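You operate a simulated robot arm through the tools that you are given. There is no shell and no other tool. Be economical: measure what you need, move in short steps, check, and stop when the job is done.

You are at the controls of a simulated robot arm. One attempt, no reset.

JOB
The green coupling drips: swap its worn washer for the black one.
Fine: bleed knob open first, shut last; the coupling waits on the free peg, then goes back; grey washer on the bench.

It is judged by the outcome, as a careful person would: the job done as asked, and still so three seconds after it is handed in. It fails if anything else is knocked over, pushed out of place, dropped, spilled or broken.

ROBOT AND FRAMES
A 7-joint arm with a two-finger parallel gripper, fixed in place. Base frame: the origin is at the foot of the arm, x ahead of it, y to its left, z up. Readings come in mm, degrees, newtons and seconds.
With the tool pointing down near the work surface it reaches from about 360 to 780 mm from the base axis. Its first joint turns from -166.0 to 166.0 degrees. Payload 3.91 kg.
The tool frame sits at the grasp point between the pads (the TCP): z along the fingers, y along the line on which they close. The tips reach 30 mm beyond it. The gripper opens to 110 mm. The fingers are 20 mm wide and 10 mm thick; the gripper's body (48 by 112 mm) begins 55 mm behind the TCP.
Orientation is that of the tool frame in the base frame, as [roll, pitch, yaw] about the fixed x, y, z axes, in that order (R = Rz(yaw) Ry(pitch) Rx(roll)). With the fingers straight down and closing along the base's y, the tool's x points along the base's -x, its y along +y and its z along -z.

CONTROLS
- The arm moves only by the tool step_arm. Its argument "steps" is one flat list of numbers, 7 for each row, row after row: the shift along the tool's x, y, z in mm, then the turn, a rotation vector about the tool's x, y, z in degrees, then the opening in per cent of the stroke, from 0 (shut) to 100 (fully open). In form: [tx, ty, tz, rx, ry, rz, claw, tx, ty, tz, rx, ry, rz, claw, ...]. A call has 1 to 20 rows; each row shifts and turns the commanded pose from where the row before left it, along the tool's axes as they then stand. Each row takes 0.2 s and may step no farther than 50 mm and 8.6 degrees from the row before; otherwise, or with a gripper value out of range, the whole call is refused. Where a pose cannot be reached the arm comes as near as it can. A force on the tool above 40 N (or 10 N above the force at the start of the call, whichever is more), or a blocked arm, ends the call early, and 0.2 s more pass. Each finger travels about 153 mm/s and halts on what it meets, pressing with about 40 N; the grip force reading is that of the motor and also rises with nothing between the fingers. The clock runs only during rows and for 0.2 s after the last one: add rows that do not move to give the fingers time. It gives the time, the measured TCP pose, the force on the tool (base axes), the opening and the grip force at its end, in the units of the frame above (readings bear some noise).
- Cameras (640 x 400 px; columns grow to the right, rows downward): "scene" is fixed at [399.9, -649.7, 1671.8]; the picture's right is [1.00, 0.07, 0.00], its down [0.04, -0.57, -0.82] and it looks along [-0.06, 0.82, -0.57] (base axes); focal length 329 px, centre (320, 200). "wrist" rides on the gripper at [-36, 0, -57] in the tool frame; the picture's right is [0.00, -1.00, 0.00], its down [0.97, 0.00, -0.24] and it looks along [0.24, 0.00, 0.97] (tool axes); focal length 218 px, centre (320, 200). There is no depth. A picture from a camera that has moved, and an enlarged one, comes with that camera's place and axes in the base frame and with its lens.
- camera(camera): a new picture of that camera. It takes no simulated time.
- lift_body(by): slides the trunk up (or, below 0, down) by that many mm; the arm rides with it, the base frame stays. It gives what a move gives, with no picture.
- close_up(camera, box): a new picture of the part [left, top, right, bottom] of that camera's present view, enlarged. It takes no simulated time.
- sign_off(): hands the job in; it is judged then, once.

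Go step by step. Nothing tells you positions but the pictures and the camera data: compare them with the known pose of the tool, close in by small moves and look again before you grip or let go. The budget is 120 turns and 68 pictures, counting those below and the enlarged ones. Unless the task says otherwise, let go and move clear before handing in, and close with one line.

The tools are called as name(argument=value, ...) on one line, values as JSON. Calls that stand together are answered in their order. step_arm: Moves the arm, as the interface text tells. Its arguments: {"type":"object","properties":{"steps":{"type":"array","items":{"type":"number"}}},"required":["steps"]} The other tools are called the same way: lift_body (by) slides the trunk up or down; camera (camera) takes a picture; close_up (camera, box) takes an enlarged picture of a part of a camera's view; sign_off () hands the job in.

At the start:

```text
clock: 0.0
tool_pos: [308.9, 238.7, 1276.7]
tcp_rot: [179.9, 0.1, 179.9]
force: [-0.1, 0.1, -0.2]
width: 110.1
finger_force: 0.0
trunk travel left (down, up): [-575.0, 35.0]
```

scene: 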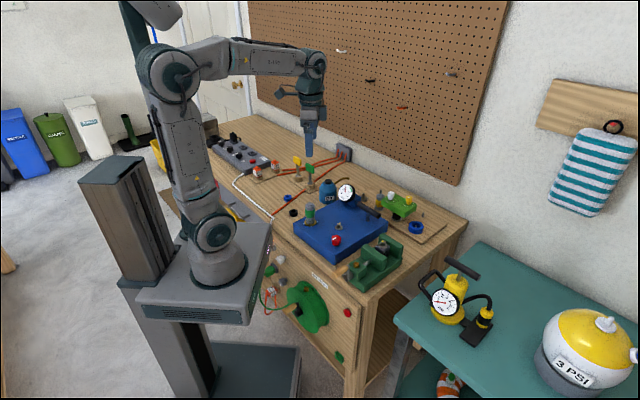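
wrist: 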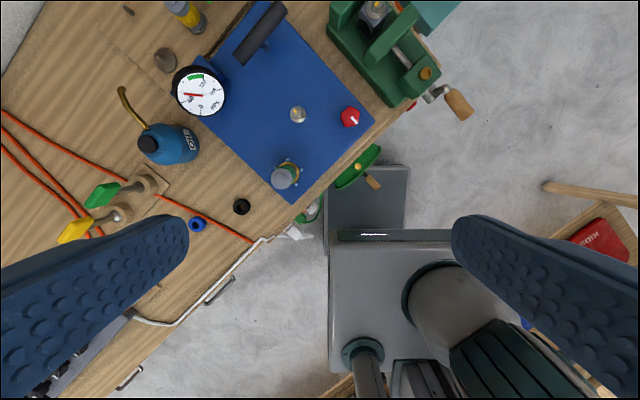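

I see a blue panel with a coupling, a peg and a red knob, with black and blue washers nearby. I'll look closer before moving.

close_up(camera="scene", box=[260, 160, 420, 260])

close_up(camera="wrist", box=[160, 40, 400, 240])

```text
4.00 times, centred on (340, 210) of scene
camera zoom: at [399.9, -649.7, 1671.8], right [1.0, 0.07, 0.0], down [0.04, -0.57, -0.82], along [-0.06, 0.82, -0.57], focal length 1315 px, centre (240, 160)
```

zoom: 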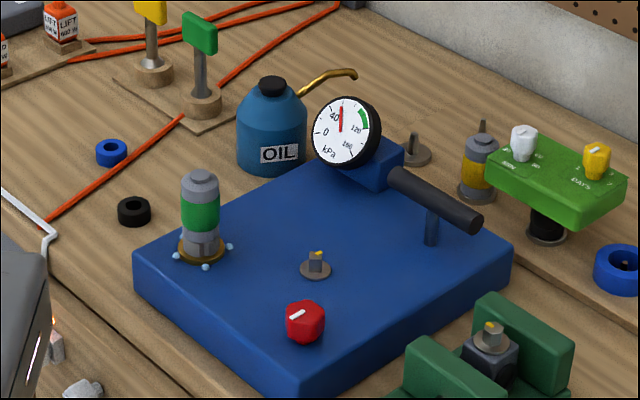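

```text
2.00 times, centred on (280, 140) of wrist
camera zoom: at [343.7, 238.9, 1333.2], right [0.0, -1.0, 0.0], down [-0.97, 0.0, 0.24], along [-0.24, 0.0, -0.97], focal length 436 px, centre (400, 320)
```

zoom: 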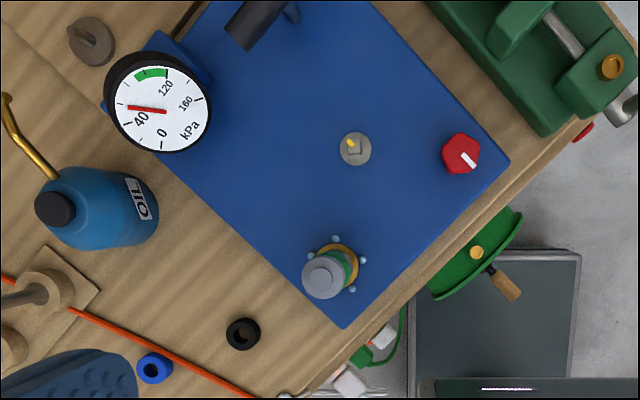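

The coupling stands at about (290,303), the free peg at (399,279), the knob at (393,185), and the black washer at (214,412). I'll lower for a closer view.

step_arm(steps=[0, 0, 40, 0, 0, 0, 100, 0, 0, 40, 0, 0, 0, 100, 0, 0, 40, 0, 0, 0, 100, 0, 0, 20, 0, 0, 0, 100])

camera(camera="wrist")

close_up(camera="scene", box=[290, 190, 370, 255])

```text
clock: 1.0
tool_pos: [307.1, 240.4, 1136.2]
tcp_rot: [179.9, 0.0, 180.0]
force: [-0.1, 0.1, 0.0]
width: 110.3
finger_force: 0.0
trunk travel left (down, up): [-575.0, 35.0]
```

```text
63 pictures are left
camera wrist: at [343.7, 240.0, 1192.9], right [0.0, -1.0, 0.0], down [-0.97, 0.0, 0.24], along [-0.24, 0.0, -0.97], focal length 218 px, centre (320, 200)
```

wrist: 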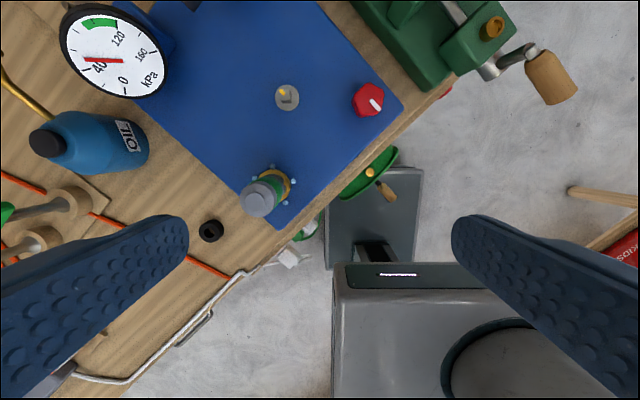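

```text
6.15 times, centred on (330, 222) of scene
camera zoom: at [399.9, -649.7, 1671.8], right [1.0, 0.07, 0.0], down [0.04, -0.57, -0.82], along [-0.06, 0.82, -0.57], focal length 2022 px, centre (258, 62)
```

zoom: 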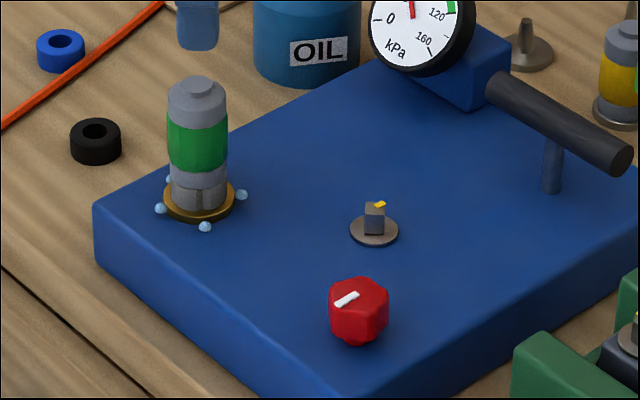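

The peg looks square with a yellow tick, so orientation may matter. I'll move over the panel to examine the peg, knob and vise.

step_arm(steps=[-40, 0, 30, 0, 0, 0, 100, -40, 0, 30, 0, 0, 0, 100, 0, 0, 0, 0, 0, 0, 100])

camera(camera="wrist")

close_up(camera="scene", box=[340, 180, 460, 300])

```text
clock: 1.8
tool_pos: [389.6, 240.9, 1077.0]
tcp_rot: [180.0, 0.0, 179.9]
force: [-0.1, 0.0, 0.2]
width: 110.3
finger_force: 0.0
trunk travel left (down, up): [-575.0, 35.0]
```

```text
61 pictures are left
camera wrist: at [424.7, 240.2, 1133.6], right [0.0, -1.0, 0.0], down [-0.97, 0.0, 0.24], along [-0.24, 0.0, -0.97], focal length 218 px, centre (320, 200)
```

wrist: 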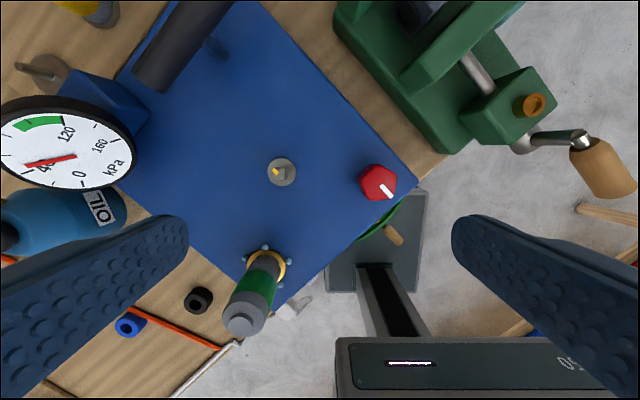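

```text
3.33 times, centred on (400, 240) of scene
camera zoom: at [399.9, -649.7, 1671.8], right [1.0, 0.07, 0.0], down [0.04, -0.57, -0.82], along [-0.06, 0.82, -0.57], focal length 1096 px, centre (53, 67)
```

zoom: 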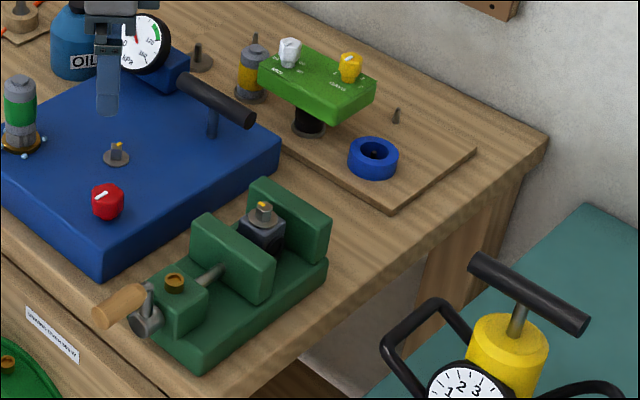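

I'll zoom in on the candidate pegs.

close_up(camera="scene", box=[405, 230, 450, 262])

close_up(camera="wrist", box=[220, 140, 420, 265])

close_up(camera="scene", box=[295, 195, 345, 230])

```text
12.50 times, centred on (428, 246) of scene
camera zoom: at [399.9, -649.7, 1671.8], right [1.0, 0.07, 0.0], down [0.04, -0.57, -0.82], along [-0.06, 0.82, -0.57], focal length 4108 px, centre (-1024, -375)
```

zoom: 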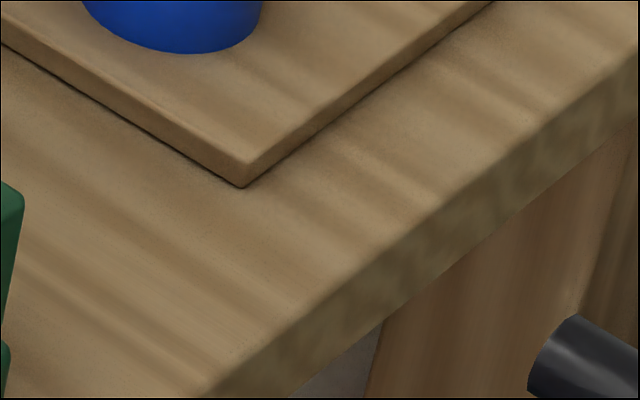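

```text
3.20 times, centred on (320, 202) of wrist
camera zoom: at [424.7, 240.2, 1133.6], right [0.0, -1.0, 0.0], down [-0.97, 0.0, 0.24], along [-0.24, 0.0, -0.97], focal length 698 px, centre (320, 192)
```

zoom: 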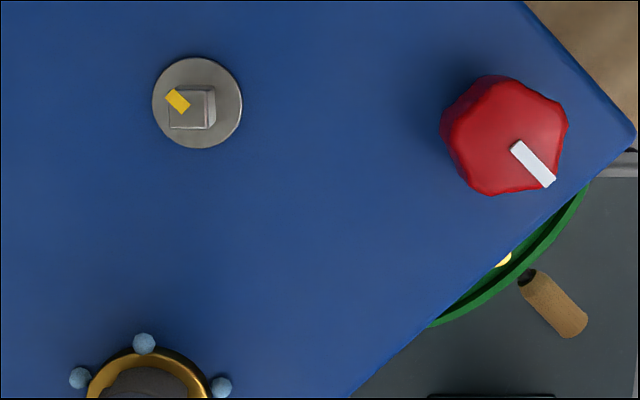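

```text
11.43 times, centred on (320, 212) of scene
camera zoom: at [399.9, -649.7, 1671.8], right [1.0, 0.07, 0.0], down [0.04, -0.57, -0.82], along [-0.06, 0.82, -0.57], focal length 3756 px, centre (320, 57)
```

zoom: 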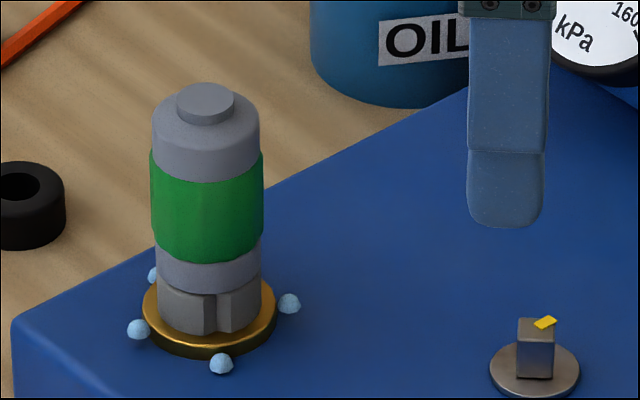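

The panel top is at z≈909 and the coupling top is at about 993. The bleed knob is at about (392,187) with its top near 935. I'll go above the knob and look.

step_arm(steps=[0, -27, 30, 0, 0, 0, 80, -2, -26, 37, 0, 0, 0, 60, 0, 0, 0, 0, 0, 0, 60])

close_up(camera="wrist", box=[220, 130, 420, 330])

```text
clock: 2.6
tool_pos: [390.8, 186.3, 1009.1]
tcp_rot: [-180.0, 0.0, -180.0]
force: [0.3, 0.4, 0.9]
width: 66.0
finger_force: 0.0
trunk travel left (down, up): [-575.0, 35.0]
```

```text
2.00 times, centred on (320, 230) of wrist
camera zoom: at [426.1, 185.7, 1066.4], right [0.0, -1.0, 0.0], down [-0.97, 0.0, 0.24], along [-0.24, 0.0, -0.97], focal length 436 px, centre (320, 140)
```

zoom: 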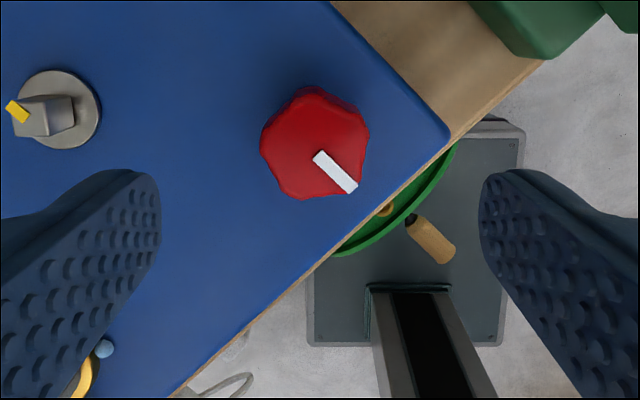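

The knob is centred under the tool. I'll descend, grip it and check.

step_arm(steps=[0, 1, 30, 0, 0, 0, 60, 0, 0, 25, 0, 0, 0, 60, 0, 0, 10, 0, 0, 0, 60, 0, 0, 0, 0, 0, 0, 20, 0, 0, 0, 0, 0, 0, 20])

camera(camera="wrist")

```text
clock: 3.8
tool_pos: [389.5, 186.5, 945.4]
tcp_rot: [-180.0, 0.0, 179.9]
force: [0.2, -0.8, -2.7]
width: 33.5
finger_force: 45.2
trunk travel left (down, up): [-575.0, 35.0]
```

```text
55 pictures are left
camera wrist: at [425.0, 187.1, 1001.3], right [0.0, -1.0, 0.0], down [-0.97, 0.0, 0.24], along [-0.24, 0.0, -0.97], focal length 218 px, centre (320, 200)
```

wrist: 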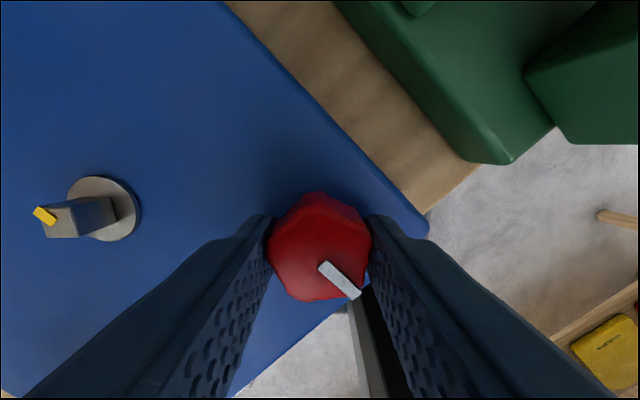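

Gripped with a 33.5 mm opening. Next I'll turn it counter-clockwise (opening) by about 34° and watch the gauge.

step_arm(steps=[0, 0, 0, 0, 0, -8.5, 20, 0, 0, 0, 0, 0, -8.5, 20, 0, 0, 0, 0, 0, -8.5, 20, 0, 0, 0, 0, 0, -8.5, 20, 0, 0, 0, 0, 0, 0, 20])

close_up(camera="scene", box=[290, 170, 370, 255])

```text
clock: 5.0
tool_pos: [391.6, 185.9, 942.5]
tcp_rot: [179.9, 0.0, -146.0]
force: [1.7, -6.8, -0.5]
width: 33.1
finger_force: 45.7
trunk travel left (down, up): [-575.0, 35.0]
```

```text
4.71 times, centred on (330, 212) of scene
camera zoom: at [399.9, -649.7, 1671.8], right [1.0, 0.07, 0.0], down [0.04, -0.57, -0.82], along [-0.06, 0.82, -0.57], focal length 1547 px, centre (273, 141)
```

zoom: 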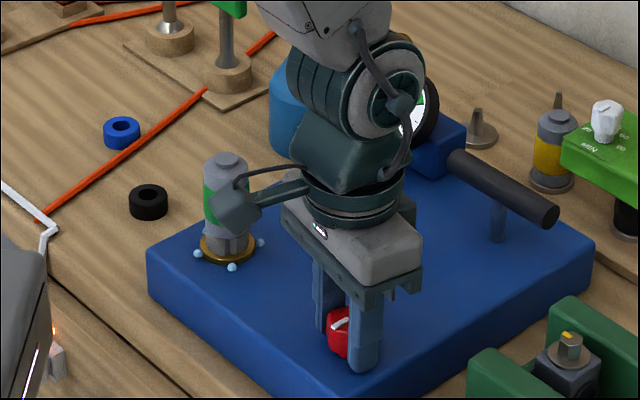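

The knob is turning freely. I'll continue to about 90°.

step_arm(steps=[0, 0, 0, 0, 0, -8.5, 20, 0, 0, 0, 0, 0, -8.5, 20, 0, 0, 0, 0, 0, -8.5, 20, 0, 0, 0, 0, 0, -8.5, 20, 0, 0, 0, 0, 0, -8.5, 20, 0, 0, 0, 0, 0, -8.5, 20, 0, 0, 0, 0, 0, -5, 20, 0, 0, 0, 0, 0, 0, 20])

camera(camera="wrist")

```text
clock: 6.8
tool_pos: [392.8, 186.6, 944.1]
tcp_rot: [179.9, 0.1, -89.9]
force: [15.8, -5.5, 5.3]
width: 33.7
finger_force: 45.0
trunk travel left (down, up): [-575.0, 35.0]
```

```text
53 pictures are left
camera wrist: at [391.7, 222.2, 1001.3], right [1.0, 0.0, 0.0], down [0.0, -0.97, 0.24], along [0.0, -0.24, -0.97], focal length 218 px, centre (320, 200)
```

wrist: 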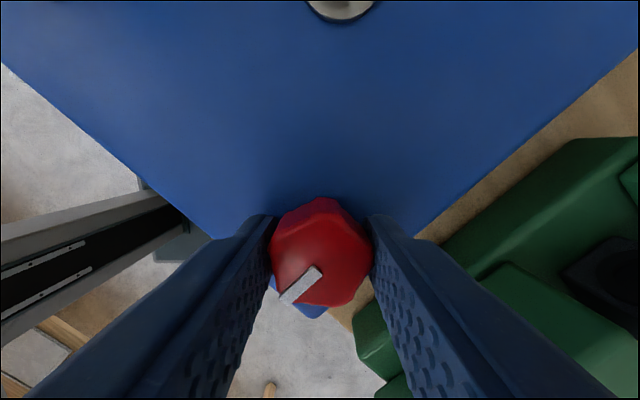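

The pointer hasn't moved in the base frame, so the fingers slid around it and this direction is at a stop. I'll try clockwise and check.

step_arm(steps=[0, 0, 0, 0, 0, 8.5, 20, 0, 0, 0, 0, 0, 8.5, 20, 0, 0, 0, 0, 0, 8.5, 20, 0, 0, 0, 0, 0, 8.5, 20, 0, 0, 0, 0, 0, 8.5, 20, 0, 0, 0, 0, 0, 2.5, 20, 0, 0, 0, 0, 0, 0, 20])

camera(camera="wrist")

```text
clock: 8.4
tool_pos: [391.8, 186.4, 944.9]
tcp_rot: [-180.0, 0.1, -135.1]
force: [19.3, -1.7, 10.4]
width: 33.5
finger_force: 44.9
trunk travel left (down, up): [-575.0, 35.0]
```

```text
52 pictures are left
camera wrist: at [416.8, 211.9, 1001.3], right [0.71, -0.71, 0.0], down [-0.69, -0.69, 0.24], along [-0.17, -0.17, -0.97], focal length 218 px, centre (320, 200)
```

wrist: 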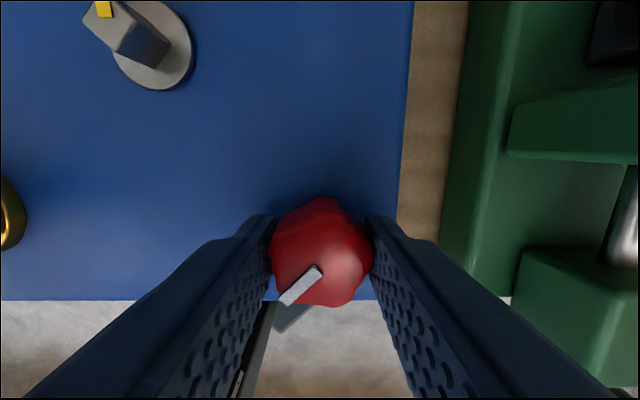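

The knob follows clockwise. I'll turn another 50° and check the gauge.

step_arm(steps=[0, 0, 0, 0, 0, 8.5, 20, 0, 0, 0, 0, 0, 8.5, 20, 0, 0, 0, 0, 0, 8.5, 20, 0, 0, 0, 0, 0, 8.5, 20, 0, 0, 0, 0, 0, 8.5, 20, 0, 0, 0, 0, 0, 2.5, 20, 0, 0, 0, 0, 0, 0, 20])

camera(camera="wrist")

```text
clock: 10.0
tool_pos: [392.1, 187.1, 943.8]
tcp_rot: [180.0, 0.0, 179.9]
force: [17.3, 2.2, 12.6]
width: 33.8
finger_force: 44.8
trunk travel left (down, up): [-575.0, 35.0]
```

```text
51 pictures are left
camera wrist: at [427.1, 187.0, 1001.2], right [0.0, -1.0, 0.0], down [-0.97, 0.0, 0.24], along [-0.24, 0.0, -0.97], focal length 218 px, centre (320, 200)
```

wrist: 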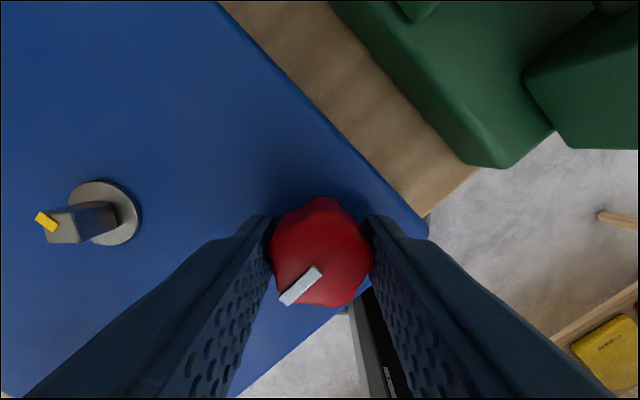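

It's turned 90°. I'll release, rise and look at the gauge.

step_arm(steps=[0, 0, 0, 0, 0, 0, 60, 0, 0, 0, 0, 0, 0, 60, 0, 0, -40, 0, 0, 0, 60, 0, 0, -40, 0, 0, 0, 60, 0, 30, -40, 0, 0, 0, 60, 0, 0, 0, 0, 0, 0, 60])

camera(camera="wrist")

```text
clock: 11.4
tool_pos: [390.6, 217.8, 1064.5]
tcp_rot: [-180.0, 0.0, -179.9]
force: [0.6, 0.2, -0.2]
width: 66.0
finger_force: 0.1
trunk travel left (down, up): [-575.0, 35.0]
```

```text
50 pictures are left
camera wrist: at [425.2, 217.8, 1121.2], right [0.0, -1.0, 0.0], down [-0.97, 0.0, 0.24], along [-0.24, 0.0, -0.97], focal length 218 px, centre (320, 200)
```

wrist: 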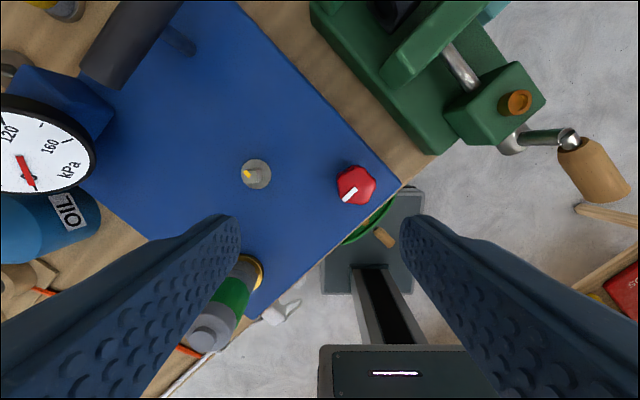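

The gauge now reads 0, so the bleed is open. I'll move over the coupling at about (290,303).

step_arm(steps=[35, 28, 0, 0, 0, 0, 60, 35, 28, 0, 0, 0, 0, 60, 30, 29, 0, 0, 0, 0, 60, 0, 0, 0, 0, 0, 0, 60])

camera(camera="wrist")

close_up(camera="scene", box=[280, 180, 345, 230])

```text
clock: 12.4
tool_pos: [290.3, 301.3, 1064.9]
tcp_rot: [-179.9, -0.1, -180.0]
force: [0.4, 0.1, 0.1]
width: 66.0
finger_force: 0.0
trunk travel left (down, up): [-575.0, 35.0]
```

```text
49 pictures are left
camera wrist: at [326.1, 301.5, 1122.1], right [0.0, -1.0, 0.0], down [-0.97, 0.0, 0.24], along [-0.24, 0.0, -0.97], focal length 218 px, centre (320, 200)
```

wrist: 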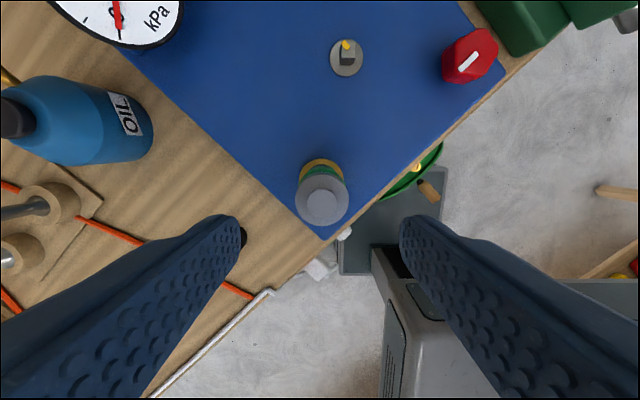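

```text
8.00 times, centred on (312, 205) of scene
camera zoom: at [399.9, -649.7, 1671.8], right [1.0, 0.07, 0.0], down [0.04, -0.57, -0.82], along [-0.06, 0.82, -0.57], focal length 2629 px, centre (380, 160)
```

zoom: 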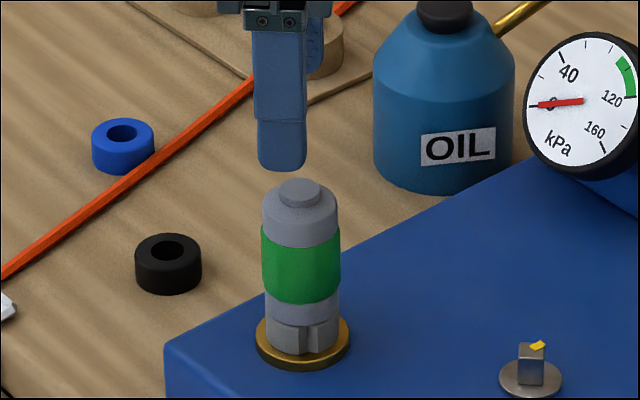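

The leak has stopped. I'll descend around the coupling and grip the green band.

step_arm(steps=[-2.5, 0, 40, 0, 0, 0, 60, 0, 0, 40, 0, 0, 0, 60, 0, 0, 20, 0, 0, 0, 60, 0, 0, 0, 0, 0, 0, 25, 0, 0, 0, 0, 0, 0, 25, 0, 0, 0, 0, 0, 0, 25])

camera(camera="wrist")

close_up(camera="scene", box=[280, 180, 345, 230])

```text
clock: 13.8
tool_pos: [293.5, 302.1, 964.1]
tcp_rot: [-179.9, 0.0, -180.0]
force: [-1.4, -0.4, -1.2]
width: 33.2
finger_force: 39.7
trunk travel left (down, up): [-575.0, 35.0]
```

```text
47 pictures are left
camera wrist: at [328.8, 302.1, 1021.7], right [0.0, -1.0, 0.0], down [-0.97, 0.0, 0.24], along [-0.24, 0.0, -0.97], focal length 218 px, centre (320, 200)
```

wrist: 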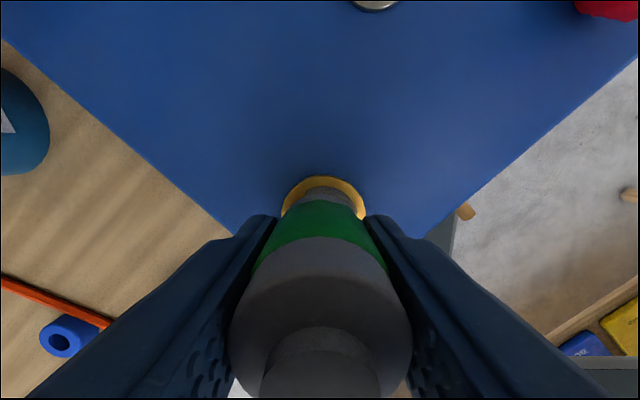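

```text
8.00 times, centred on (312, 205) of scene
camera zoom: at [399.9, -649.7, 1671.8], right [1.0, 0.07, 0.0], down [0.04, -0.57, -0.82], along [-0.06, 0.82, -0.57], focal length 2629 px, centre (380, 160)
```

zoom: 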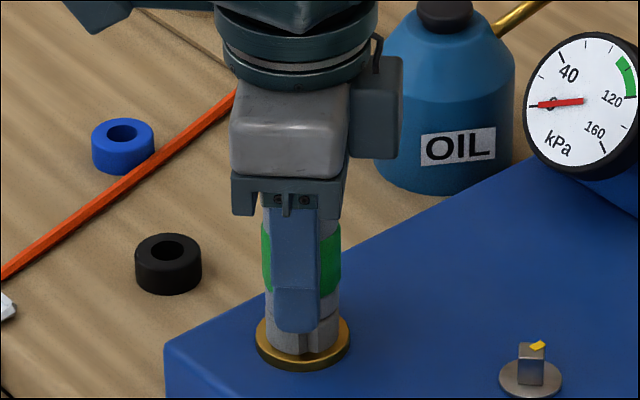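

Gripped at 33 mm. I'll lift gently to test whether it comes straight off.

step_arm(steps=[0, 0, -3, 0, 0, 0, 25, 0, 0, -4, 0, 0, 0, 25, 0, 0, 0, 0, 0, 0, 25])

close_up(camera="scene", box=[295, 195, 345, 230])

```text
clock: 14.6
tool_pos: [293.2, 301.5, 971.1]
tcp_rot: [180.0, 0.0, -179.9]
force: [0.5, -1.2, -2.1]
width: 32.8
finger_force: 39.6
trunk travel left (down, up): [-575.0, 35.0]
```

```text
11.43 times, centred on (320, 212) of scene
camera zoom: at [399.9, -649.7, 1671.8], right [1.0, 0.07, 0.0], down [0.04, -0.57, -0.82], along [-0.06, 0.82, -0.57], focal length 3756 px, centre (320, 57)
```

zoom: 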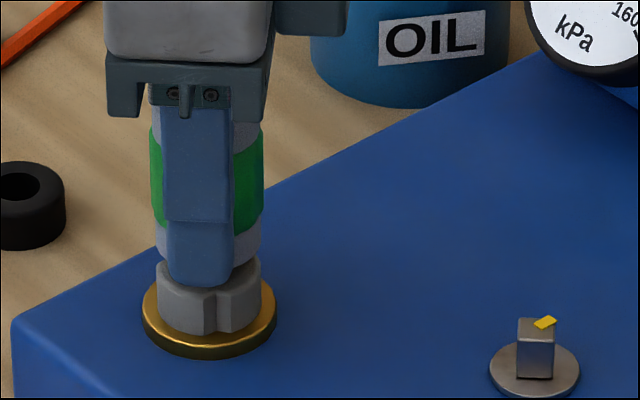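

It lifts off cleanly and the cracked grey washer stays on the seat. I'll lift higher and look.

step_arm(steps=[0, 0, -25, 0, 0, 0, 25, 0, 0, -30, 0, 0, 0, 25, 0, 0, -30, 0, 0, 0, 25, 0, 0, 0, 0, 0, 0, 25])

close_up(camera="scene", box=[285, 175, 355, 230])

camera(camera="wrist")

```text
clock: 15.6
tool_pos: [293.1, 302.3, 1055.6]
tcp_rot: [-179.9, 0.1, -179.9]
force: [-0.4, 0.3, -0.5]
width: 33.1
finger_force: 40.2
trunk travel left (down, up): [-575.0, 35.0]
```

```text
7.27 times, centred on (320, 202) of scene
camera zoom: at [399.9, -649.7, 1671.8], right [1.0, 0.07, 0.0], down [0.04, -0.57, -0.82], along [-0.06, 0.82, -0.57], focal length 2390 px, centre (320, 182)
```

zoom: 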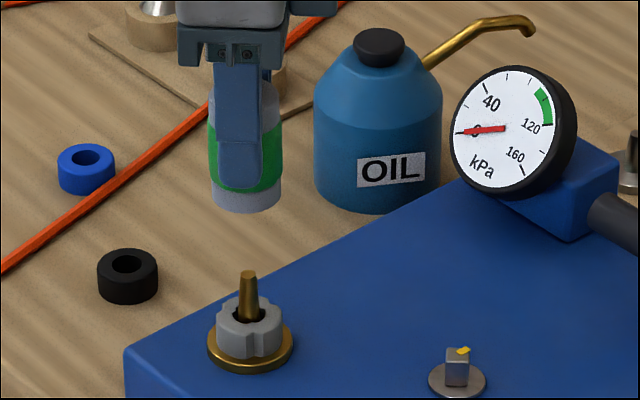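

```text
43 pictures are left
camera wrist: at [328.5, 301.8, 1113.0], right [0.0, -1.0, 0.0], down [-0.97, 0.0, 0.24], along [-0.24, 0.0, -0.97], focal length 218 px, centre (320, 200)
```

wrist: 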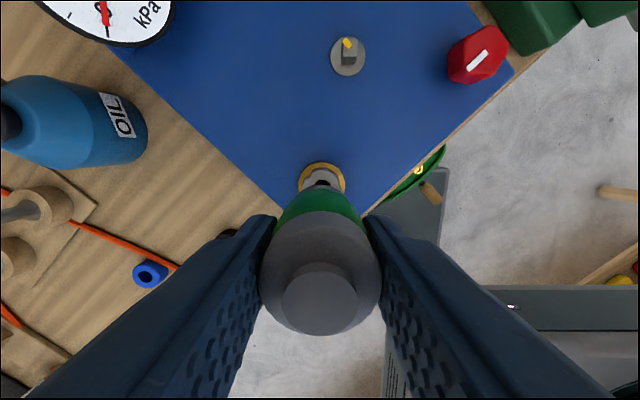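

The washer surrounds a tapered pin. The disc-and-post behind the gauge resembles that pin more than the square stub does, so I'll inspect both.

close_up(camera="scene", box=[345, 175, 405, 225])

close_up(camera="scene", box=[300, 205, 350, 235])

```text
8.00 times, centred on (375, 200) of scene
camera zoom: at [399.9, -649.7, 1671.8], right [1.0, 0.07, 0.0], down [0.04, -0.57, -0.82], along [-0.06, 0.82, -0.57], focal length 2629 px, centre (-120, 200)
```

zoom: 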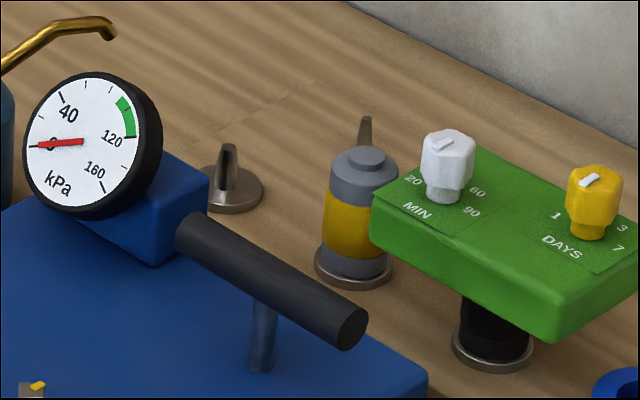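

```text
12.80 times, centred on (325, 220) of scene
camera zoom: at [399.9, -649.7, 1671.8], right [1.0, 0.07, 0.0], down [0.04, -0.57, -0.82], along [-0.06, 0.82, -0.57], focal length 4207 px, centre (256, -56)
```

zoom: 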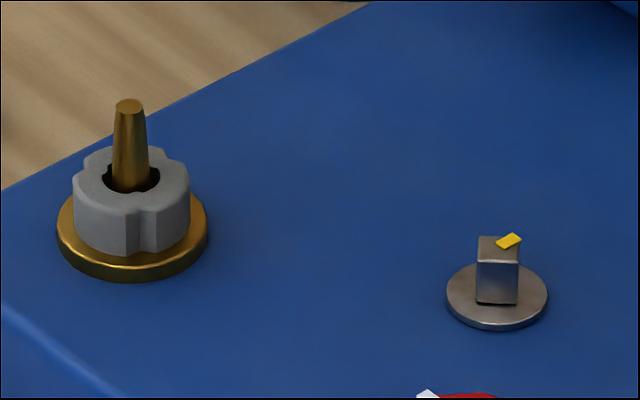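

The free peg looks like the tapered pin on the disc behind the gauge, near (505,536). The square stub doesn't match. I'll carry the coupling high and look from above.

step_arm(steps=[0, 0, -40, 0, 0, 0, 25, -10, 10, -25, 0, 0, 0, 25, -30, 30, 0, 0, 0, 0, 25, -30, 30, 0, 0, 0, 0, 25, -30, 30, 0, 0, 0, 0, 25, -20, 20, 0, 0, 0, 0, 25, 0, 0, 0, 0, 0, 0, 25])

camera(camera="wrist")

```text
clock: 17.2
tool_pos: [412.5, 423.7, 1121.4]
tcp_rot: [180.0, 0.0, -180.0]
force: [0.0, -0.1, -1.4]
width: 32.9
finger_force: 40.1
trunk travel left (down, up): [-575.0, 35.0]
```

```text
40 pictures are left
camera wrist: at [447.4, 422.6, 1178.9], right [0.0, -1.0, 0.0], down [-0.97, 0.0, 0.24], along [-0.24, 0.0, -0.97], focal length 218 px, centre (320, 200)
```

wrist: 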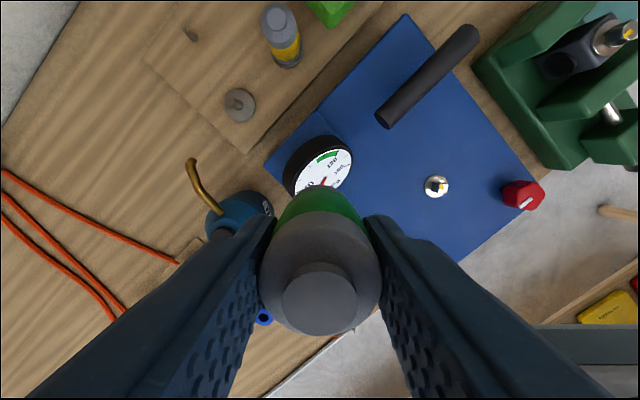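

The free peg is the disc pin at about (501,530). I'll hover just short of it, lined up in y, to measure it well.

step_arm(steps=[-13, 36, 0, 0, 0, 0, 25, -13, 36, 0, 0, 0, 0, 25, -12, 34, 0, 0, 0, 0, 25, 0, 0, 0, 0, 0, 0, 25, 0, 0, 0, 0, 0, 0, 25])

close_up(camera="wrist", box=[220, 60, 420, 260])

close_up(camera="scene", box=[335, 150, 405, 210])

```text
clock: 18.4
tool_pos: [450.5, 527.9, 1121.8]
tcp_rot: [179.9, 0.0, 180.0]
force: [-0.2, -0.4, -0.4]
width: 33.0
finger_force: 40.0
trunk travel left (down, up): [-575.0, 35.0]
```

```text
2.00 times, centred on (320, 160) of wrist
camera zoom: at [486.3, 527.7, 1178.8], right [0.0, -1.0, 0.0], down [-0.97, 0.0, 0.24], along [-0.24, 0.0, -0.97], focal length 436 px, centre (320, 280)
```

zoom: 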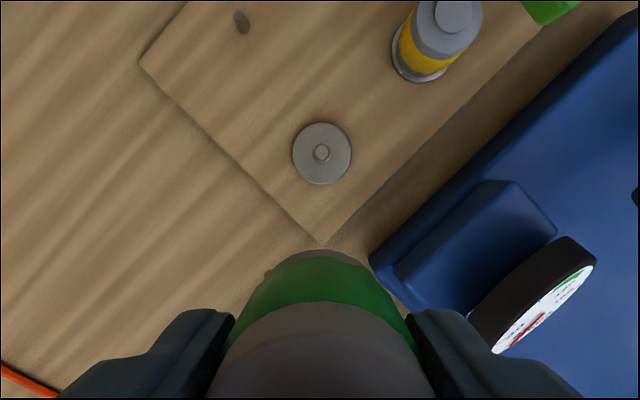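

```text
6.67 times, centred on (370, 180) of scene
camera zoom: at [399.9, -649.7, 1671.8], right [1.0, 0.07, 0.0], down [0.04, -0.57, -0.82], along [-0.06, 0.82, -0.57], focal length 2191 px, centre (-13, 333)
```

zoom: 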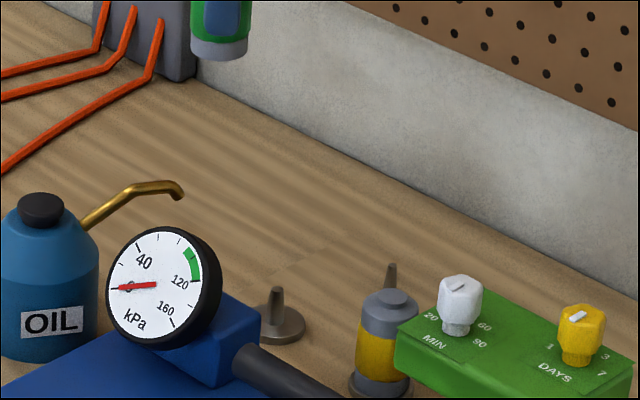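

The peg is at about (498.5,527). The coupling slipped roughly 16 mm down in the grip while coming off, so its bottom is about 50 mm below the TCP. I'll check its position in the fingers.

close_up(camera="scene", box=[335, 130, 375, 165])

camera(camera="wrist")

```text
11.43 times, centred on (355, 148) of scene
camera zoom: at [399.9, -649.7, 1671.8], right [1.0, 0.07, 0.0], down [0.04, -0.57, -0.82], along [-0.06, 0.82, -0.57], focal length 3756 px, centre (-80, 800)
```

zoom: 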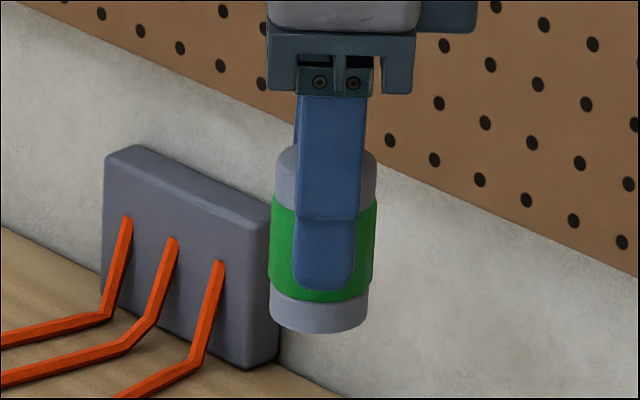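

```text
36 pictures are left
camera wrist: at [486.3, 527.7, 1178.8], right [0.0, -1.0, 0.0], down [-0.97, 0.0, 0.24], along [-0.24, 0.0, -0.97], focal length 218 px, centre (320, 200)
```

wrist: 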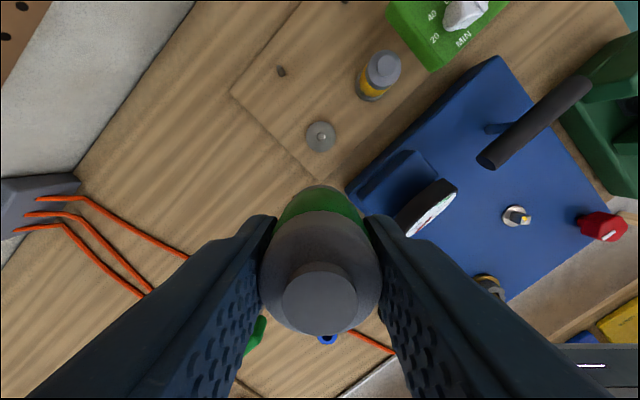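

The coupling is centred in the fingers within 1 mm. I'll move above the peg and come down to just above its tip.

step_arm(steps=[-24, 0, 0, 0, 0, 0, 25, -24, -1, 0, 0, 0, 0, 25, 0, 0, 40, 0, 0, 0, 25, 0, 0, 40, 0, 0, 0, 25, 0, 0, 40, 0, 0, 0, 25, 0, 0, 32, 0, 0, 0, 25, 0, 0, 0, 0, 0, 0, 25])

close_up(camera="scene", box=[340, 165, 390, 205])

camera(camera="wrist")

```text
clock: 20.0
tool_pos: [498.6, 528.4, 968.4]
tcp_rot: [179.9, 0.1, 179.9]
force: [-0.6, -0.2, -0.3]
width: 32.7
finger_force: 39.9
trunk travel left (down, up): [-575.0, 35.0]
```

```text
10.00 times, centred on (365, 185) of scene
camera zoom: at [399.9, -649.7, 1671.8], right [1.0, 0.07, 0.0], down [0.04, -0.57, -0.82], along [-0.06, 0.82, -0.57], focal length 3286 px, centre (-130, 350)
```

zoom: 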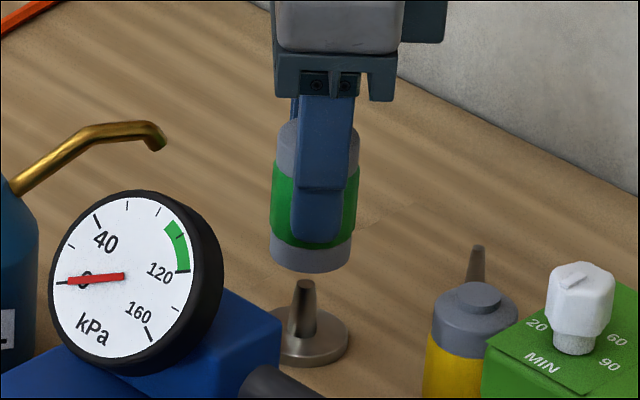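

```text
34 pictures are left
camera wrist: at [533.8, 527.2, 1025.7], right [0.0, -1.0, 0.0], down [-0.97, 0.0, 0.24], along [-0.24, 0.0, -0.97], focal length 218 px, centre (320, 200)
```

wrist: 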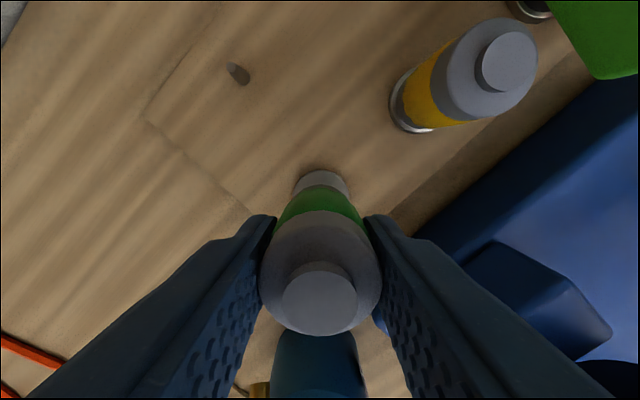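

The coupling looks about 1.5 mm too far in +x against the pin tip. I'll correct and lower gently, watching the force.

step_arm(steps=[1.5, 0, 5, 0, 0, 0, 25, 0, 0, 8, 0, 0, 0, 25, 0, 0, 8, 0, 0, 0, 25, 0, 0, 5, 0, 0, 0, 25, 0, 0, 0, 0, 0, 0, 25])

close_up(camera="scene", box=[340, 165, 390, 205])

```text
clock: 21.2
tool_pos: [497.1, 527.1, 942.0]
tcp_rot: [-179.9, -0.1, 180.0]
force: [0.4, 0.1, -0.3]
width: 33.2
finger_force: 39.9
trunk travel left (down, up): [-575.0, 35.0]
```

```text
10.00 times, centred on (365, 185) of scene
camera zoom: at [399.9, -649.7, 1671.8], right [1.0, 0.07, 0.0], down [0.04, -0.57, -0.82], along [-0.06, 0.82, -0.57], focal length 3286 px, centre (-130, 350)
```

zoom: 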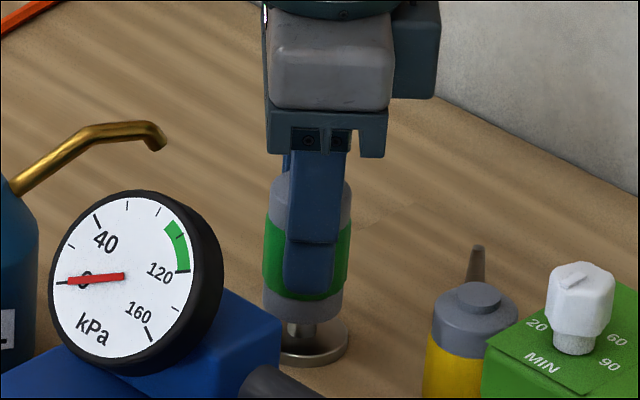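

No resistance, and the pin is entering the bore. I'll continue down in small steps until contact.

step_arm(steps=[0, 0, 5, 0, 0, 0, 25, 0, 0, 5, 0, 0, 0, 25, 0, 0, 3, 0, 0, 0, 25, 0, 0, 2, 0, 0, 0, 25, 0, 0, 0, 0, 0, 0, 25])

close_up(camera="scene", box=[340, 165, 390, 205])

```text
clock: 22.4
tool_pos: [497.5, 526.8, 927.6]
tcp_rot: [-179.9, 0.1, -180.0]
force: [0.6, 0.0, 5.3]
width: 33.1
finger_force: 40.1
trunk travel left (down, up): [-575.0, 35.0]
```

```text
10.00 times, centred on (365, 185) of scene
camera zoom: at [399.9, -649.7, 1671.8], right [1.0, 0.07, 0.0], down [0.04, -0.57, -0.82], along [-0.06, 0.82, -0.57], focal length 3286 px, centre (-130, 350)
```

zoom: 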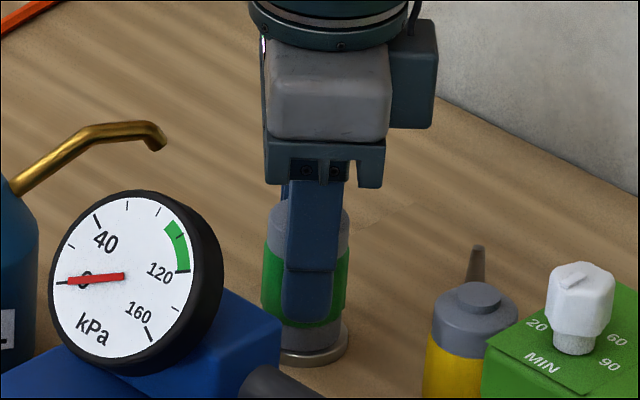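

It's nearly seated, with 5 N of contact. I'll press down 2 mm more, check, then release.

step_arm(steps=[0, 0, 1.5, 0, 0, 0, 25, 0, 0, 1, 0, 0, 0, 25, 0, 0, 0, 0, 0, 0, 25])

close_up(camera="scene", box=[355, 180, 395, 210])

```text
clock: 23.2
tool_pos: [497.5, 527.3, 928.6]
tcp_rot: [179.8, 0.2, 180.0]
force: [2.7, 3.0, 24.1]
width: 32.9
finger_force: 40.0
trunk travel left (down, up): [-575.0, 35.0]
```

```text
13.33 times, centred on (375, 195) of scene
camera zoom: at [399.9, -649.7, 1671.8], right [1.0, 0.07, 0.0], down [0.04, -0.57, -0.82], along [-0.06, 0.82, -0.57], focal length 4382 px, centre (-413, 267)
```

zoom: 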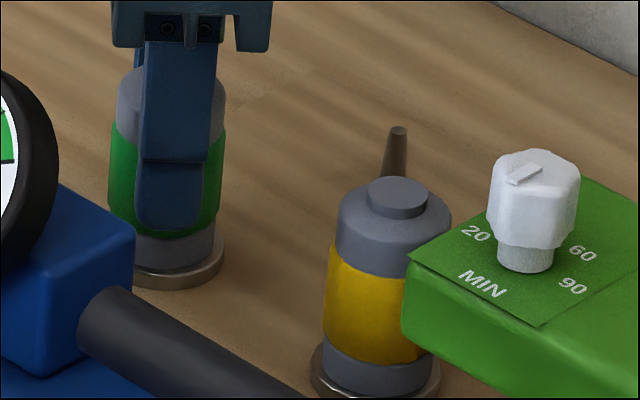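

Seated solidly, same as the yellow one. I'll relax, open and rise.

step_arm(steps=[0, 0, -1.5, 0, 0, 0, 25, 0, 0, 0, 0, 0, 0, 55, 0, 0, 0, 0, 0, 0, 55, 0, 0, -40, 0, 0, 0, 55, 0, 0, -45, 0, 0, 0, 55, 0, 0, -45, 0, 0, 0, 55, 0, 0, -45, 0, 0, 0, 55, 0, 0, 0, 0, 0, 0, 55])

close_up(camera="scene", box=[355, 180, 395, 210])

```text
clock: 25.0
tool_pos: [498.4, 527.4, 1102.6]
tcp_rot: [180.0, -0.1, -179.9]
force: [-0.8, 0.5, 0.2]
width: 60.4
finger_force: 0.0
trunk travel left (down, up): [-575.0, 35.0]
```

```text
13.33 times, centred on (375, 195) of scene
camera zoom: at [399.9, -649.7, 1671.8], right [1.0, 0.07, 0.0], down [0.04, -0.57, -0.82], along [-0.06, 0.82, -0.57], focal length 4382 px, centre (-413, 267)
```

zoom: 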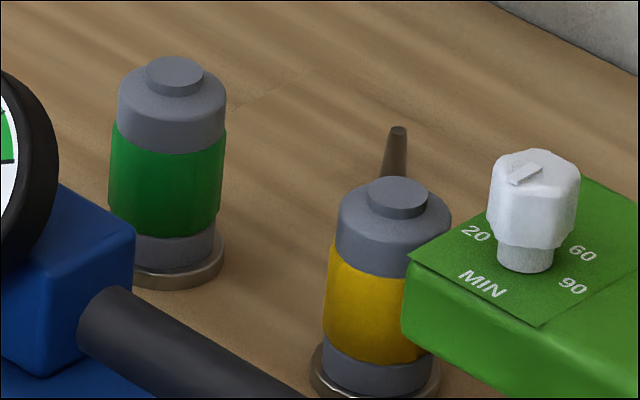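

The coupling is parked. Now back over the seat for the grey washer.

step_arm(steps=[29, -32, 0, 0, 0, 0, 55, 29, -32, 0, 0, 0, 0, 55, 29, -32, 0, 0, 0, 0, 55, 29, -32, 0, 0, 0, 0, 55, 29, -32, 0, 0, 0, 0, 55, 29, -32, 0, 0, 0, 0, 55, 29, -33, 50, 0, 0, 0, 55, 0, 0, 30, 0, 0, 0, 55, 0, 0, 0, 0, 0, 0, 55])

camera(camera="wrist")

```text
refused: row 7 steps farther than a row can; nothing moved
```

```text
29 pictures are left
camera wrist: at [534.5, 526.7, 1159.7], right [0.0, -1.0, 0.0], down [-0.97, 0.0, 0.24], along [-0.24, 0.0, -0.97], focal length 218 px, centre (320, 200)
```

wrist: 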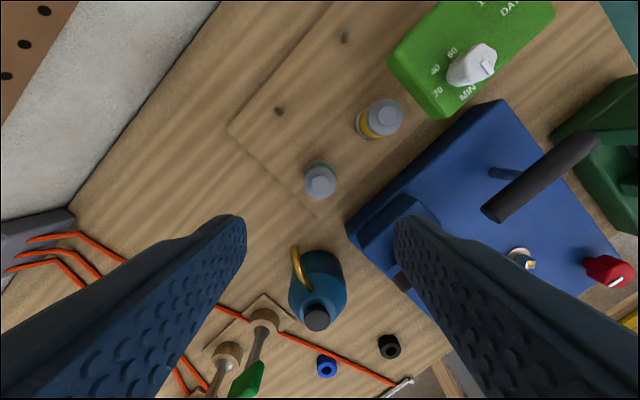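

One row was too long. I'll resend it with the moves split.

step_arm(steps=[29, -32, 0, 0, 0, 0, 55, 29, -32, 0, 0, 0, 0, 55, 29, -32, 0, 0, 0, 0, 55, 29, -32, 0, 0, 0, 0, 55, 29, -32, 0, 0, 0, 0, 55, 29, -32, 0, 0, 0, 0, 55, 29, -33, 0, 0, 0, 0, 55, 0, 0, 45, 0, 0, 0, 55, 0, 0, 30, 0, 0, 0, 55, 0, 0, 0, 0, 0, 0, 55])

camera(camera="wrist")

```text
clock: 27.2
tool_pos: [295.2, 302.1, 1025.9]
tcp_rot: [179.9, 0.0, -180.0]
force: [0.4, -0.8, 0.2]
width: 60.7
finger_force: 0.0
trunk travel left (down, up): [-575.0, 35.0]
```

```text
28 pictures are left
camera wrist: at [330.4, 301.4, 1084.0], right [0.0, -1.0, 0.0], down [-0.97, 0.0, 0.24], along [-0.24, 0.0, -0.97], focal length 218 px, centre (320, 200)
```

wrist: 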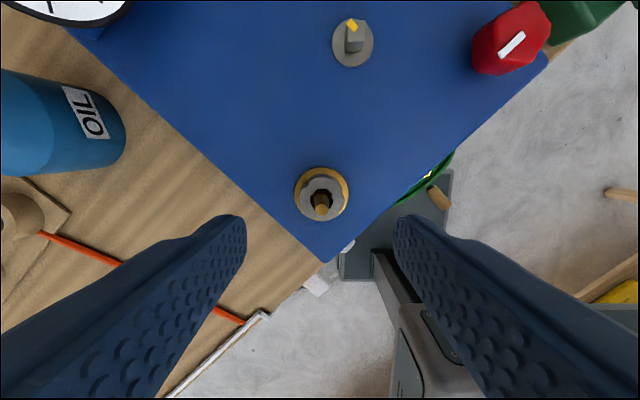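

The seat is centred at (294,300). I'll descend with the tips just above the flange and grip the grey washer.

step_arm(steps=[1, -1.5, 30, 0, 0, 0, 55, 0, 0, 30, 0, 0, 0, 55, 0, 0, 16, 0, 0, 0, 55, 0, 0, 0, 0, 0, 0, 55, 0, 0, 0, 0, 0, 0, 20, 0, 0, 0, 0, 0, 0, 20, 0, 0, 0, 0, 0, 0, 20])

close_up(camera="scene", box=[290, 190, 340, 230])

```text
clock: 28.8
tool_pos: [294.3, 300.6, 950.6]
tcp_rot: [-180.0, 0.0, -179.9]
force: [-0.3, 0.2, -0.4]
width: 30.2
finger_force: 40.2
trunk travel left (down, up): [-575.0, 35.0]
```

```text
10.00 times, centred on (315, 210) of scene
camera zoom: at [399.9, -649.7, 1671.8], right [1.0, 0.07, 0.0], down [0.04, -0.57, -0.82], along [-0.06, 0.82, -0.57], focal length 3286 px, centre (370, 100)
```

zoom: 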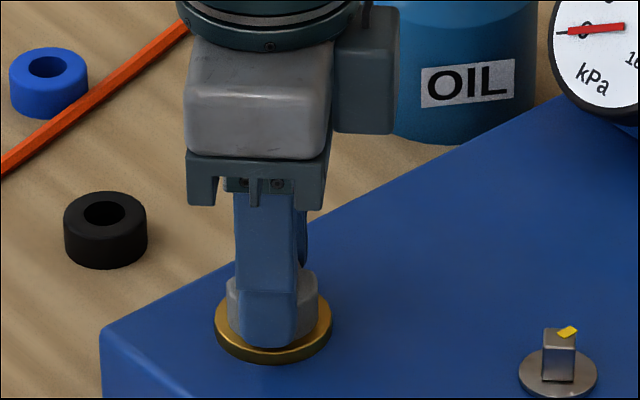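

The grey washer is gripped at 30.2 mm. I'll lift it slowly off the pin and carry it to a clear bench spot near (280,415).

step_arm(steps=[0, 0, -5, 0, 0, 0, 20, 0, 0, -10, 0, 0, 0, 20, 0, 0, -20, 0, 0, 0, 20, 0, 0, -35, 0, 0, 0, 20, 0, 0, 0, 0, 0, 0, 20])

close_up(camera="scene", box=[280, 180, 340, 230])

```text
clock: 30.0
tool_pos: [294.9, 301.5, 1022.0]
tcp_rot: [-179.9, 0.0, 180.0]
force: [0.2, -0.2, -0.3]
width: 30.1
finger_force: 40.2
trunk travel left (down, up): [-575.0, 35.0]
```

```text
8.00 times, centred on (310, 205) of scene
camera zoom: at [399.9, -649.7, 1671.8], right [1.0, 0.07, 0.0], down [0.04, -0.57, -0.82], along [-0.06, 0.82, -0.57], focal length 2629 px, centre (400, 160)
```

zoom: 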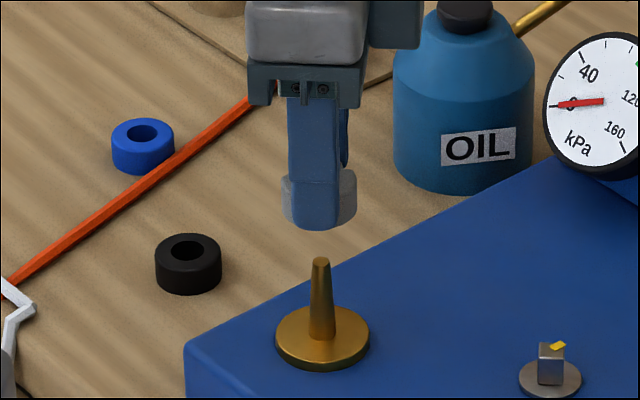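

The washer is off and the seat is clear. I'll move to the bench spot and lower.

step_arm(steps=[5, 38, 0, 0, 0, 0, 20, 5, 38, 0, 0, 0, 0, 20, 5, 38, 0, 0, 0, 0, 20, 0, 0, 40, 0, 0, 0, 20, 0, 0, 40, 0, 0, 0, 20, 0, 0, 30, 0, 0, 0, 20, 0, 0, 0, 0, 0, 0, 20])

close_up(camera="scene", box=[275, 170, 335, 220])

```text
clock: 31.6
tool_pos: [277.5, 414.4, 909.8]
tcp_rot: [180.0, 0.0, 179.9]
force: [-0.8, 0.9, 0.1]
width: 30.2
finger_force: 39.7
trunk travel left (down, up): [-575.0, 35.0]
```

```text
8.00 times, centred on (305, 195) of scene
camera zoom: at [399.9, -649.7, 1671.8], right [1.0, 0.07, 0.0], down [0.04, -0.57, -0.82], along [-0.06, 0.82, -0.57], focal length 2629 px, centre (440, 240)
```

zoom: 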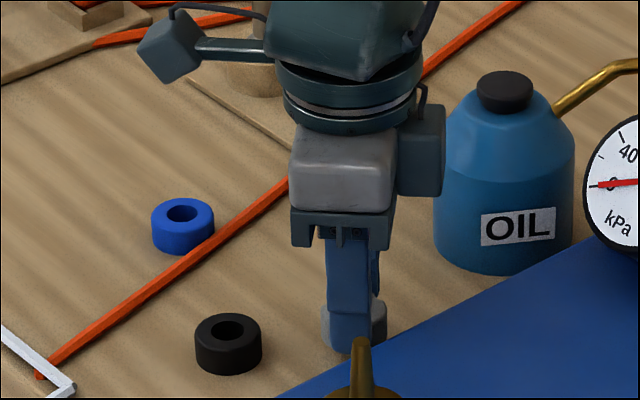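

Clear of everything. I'll lower gently to contact.

step_arm(steps=[0, 0, 5, 0, 0, 0, 20, 0, 0, 3, 0, 0, 0, 20, 0, 0, 2, 0, 0, 0, 20, 0, 0, 2, 0, 0, 0, 20, 0, 0, 0, 0, 0, 0, 20])

```text
clock: 32.8
tool_pos: [277.9, 415.8, 898.9]
tcp_rot: [180.0, -0.1, 179.9]
force: [0.4, 0.4, -0.5]
width: 30.1
finger_force: 39.9
trunk travel left (down, up): [-575.0, 35.0]
```

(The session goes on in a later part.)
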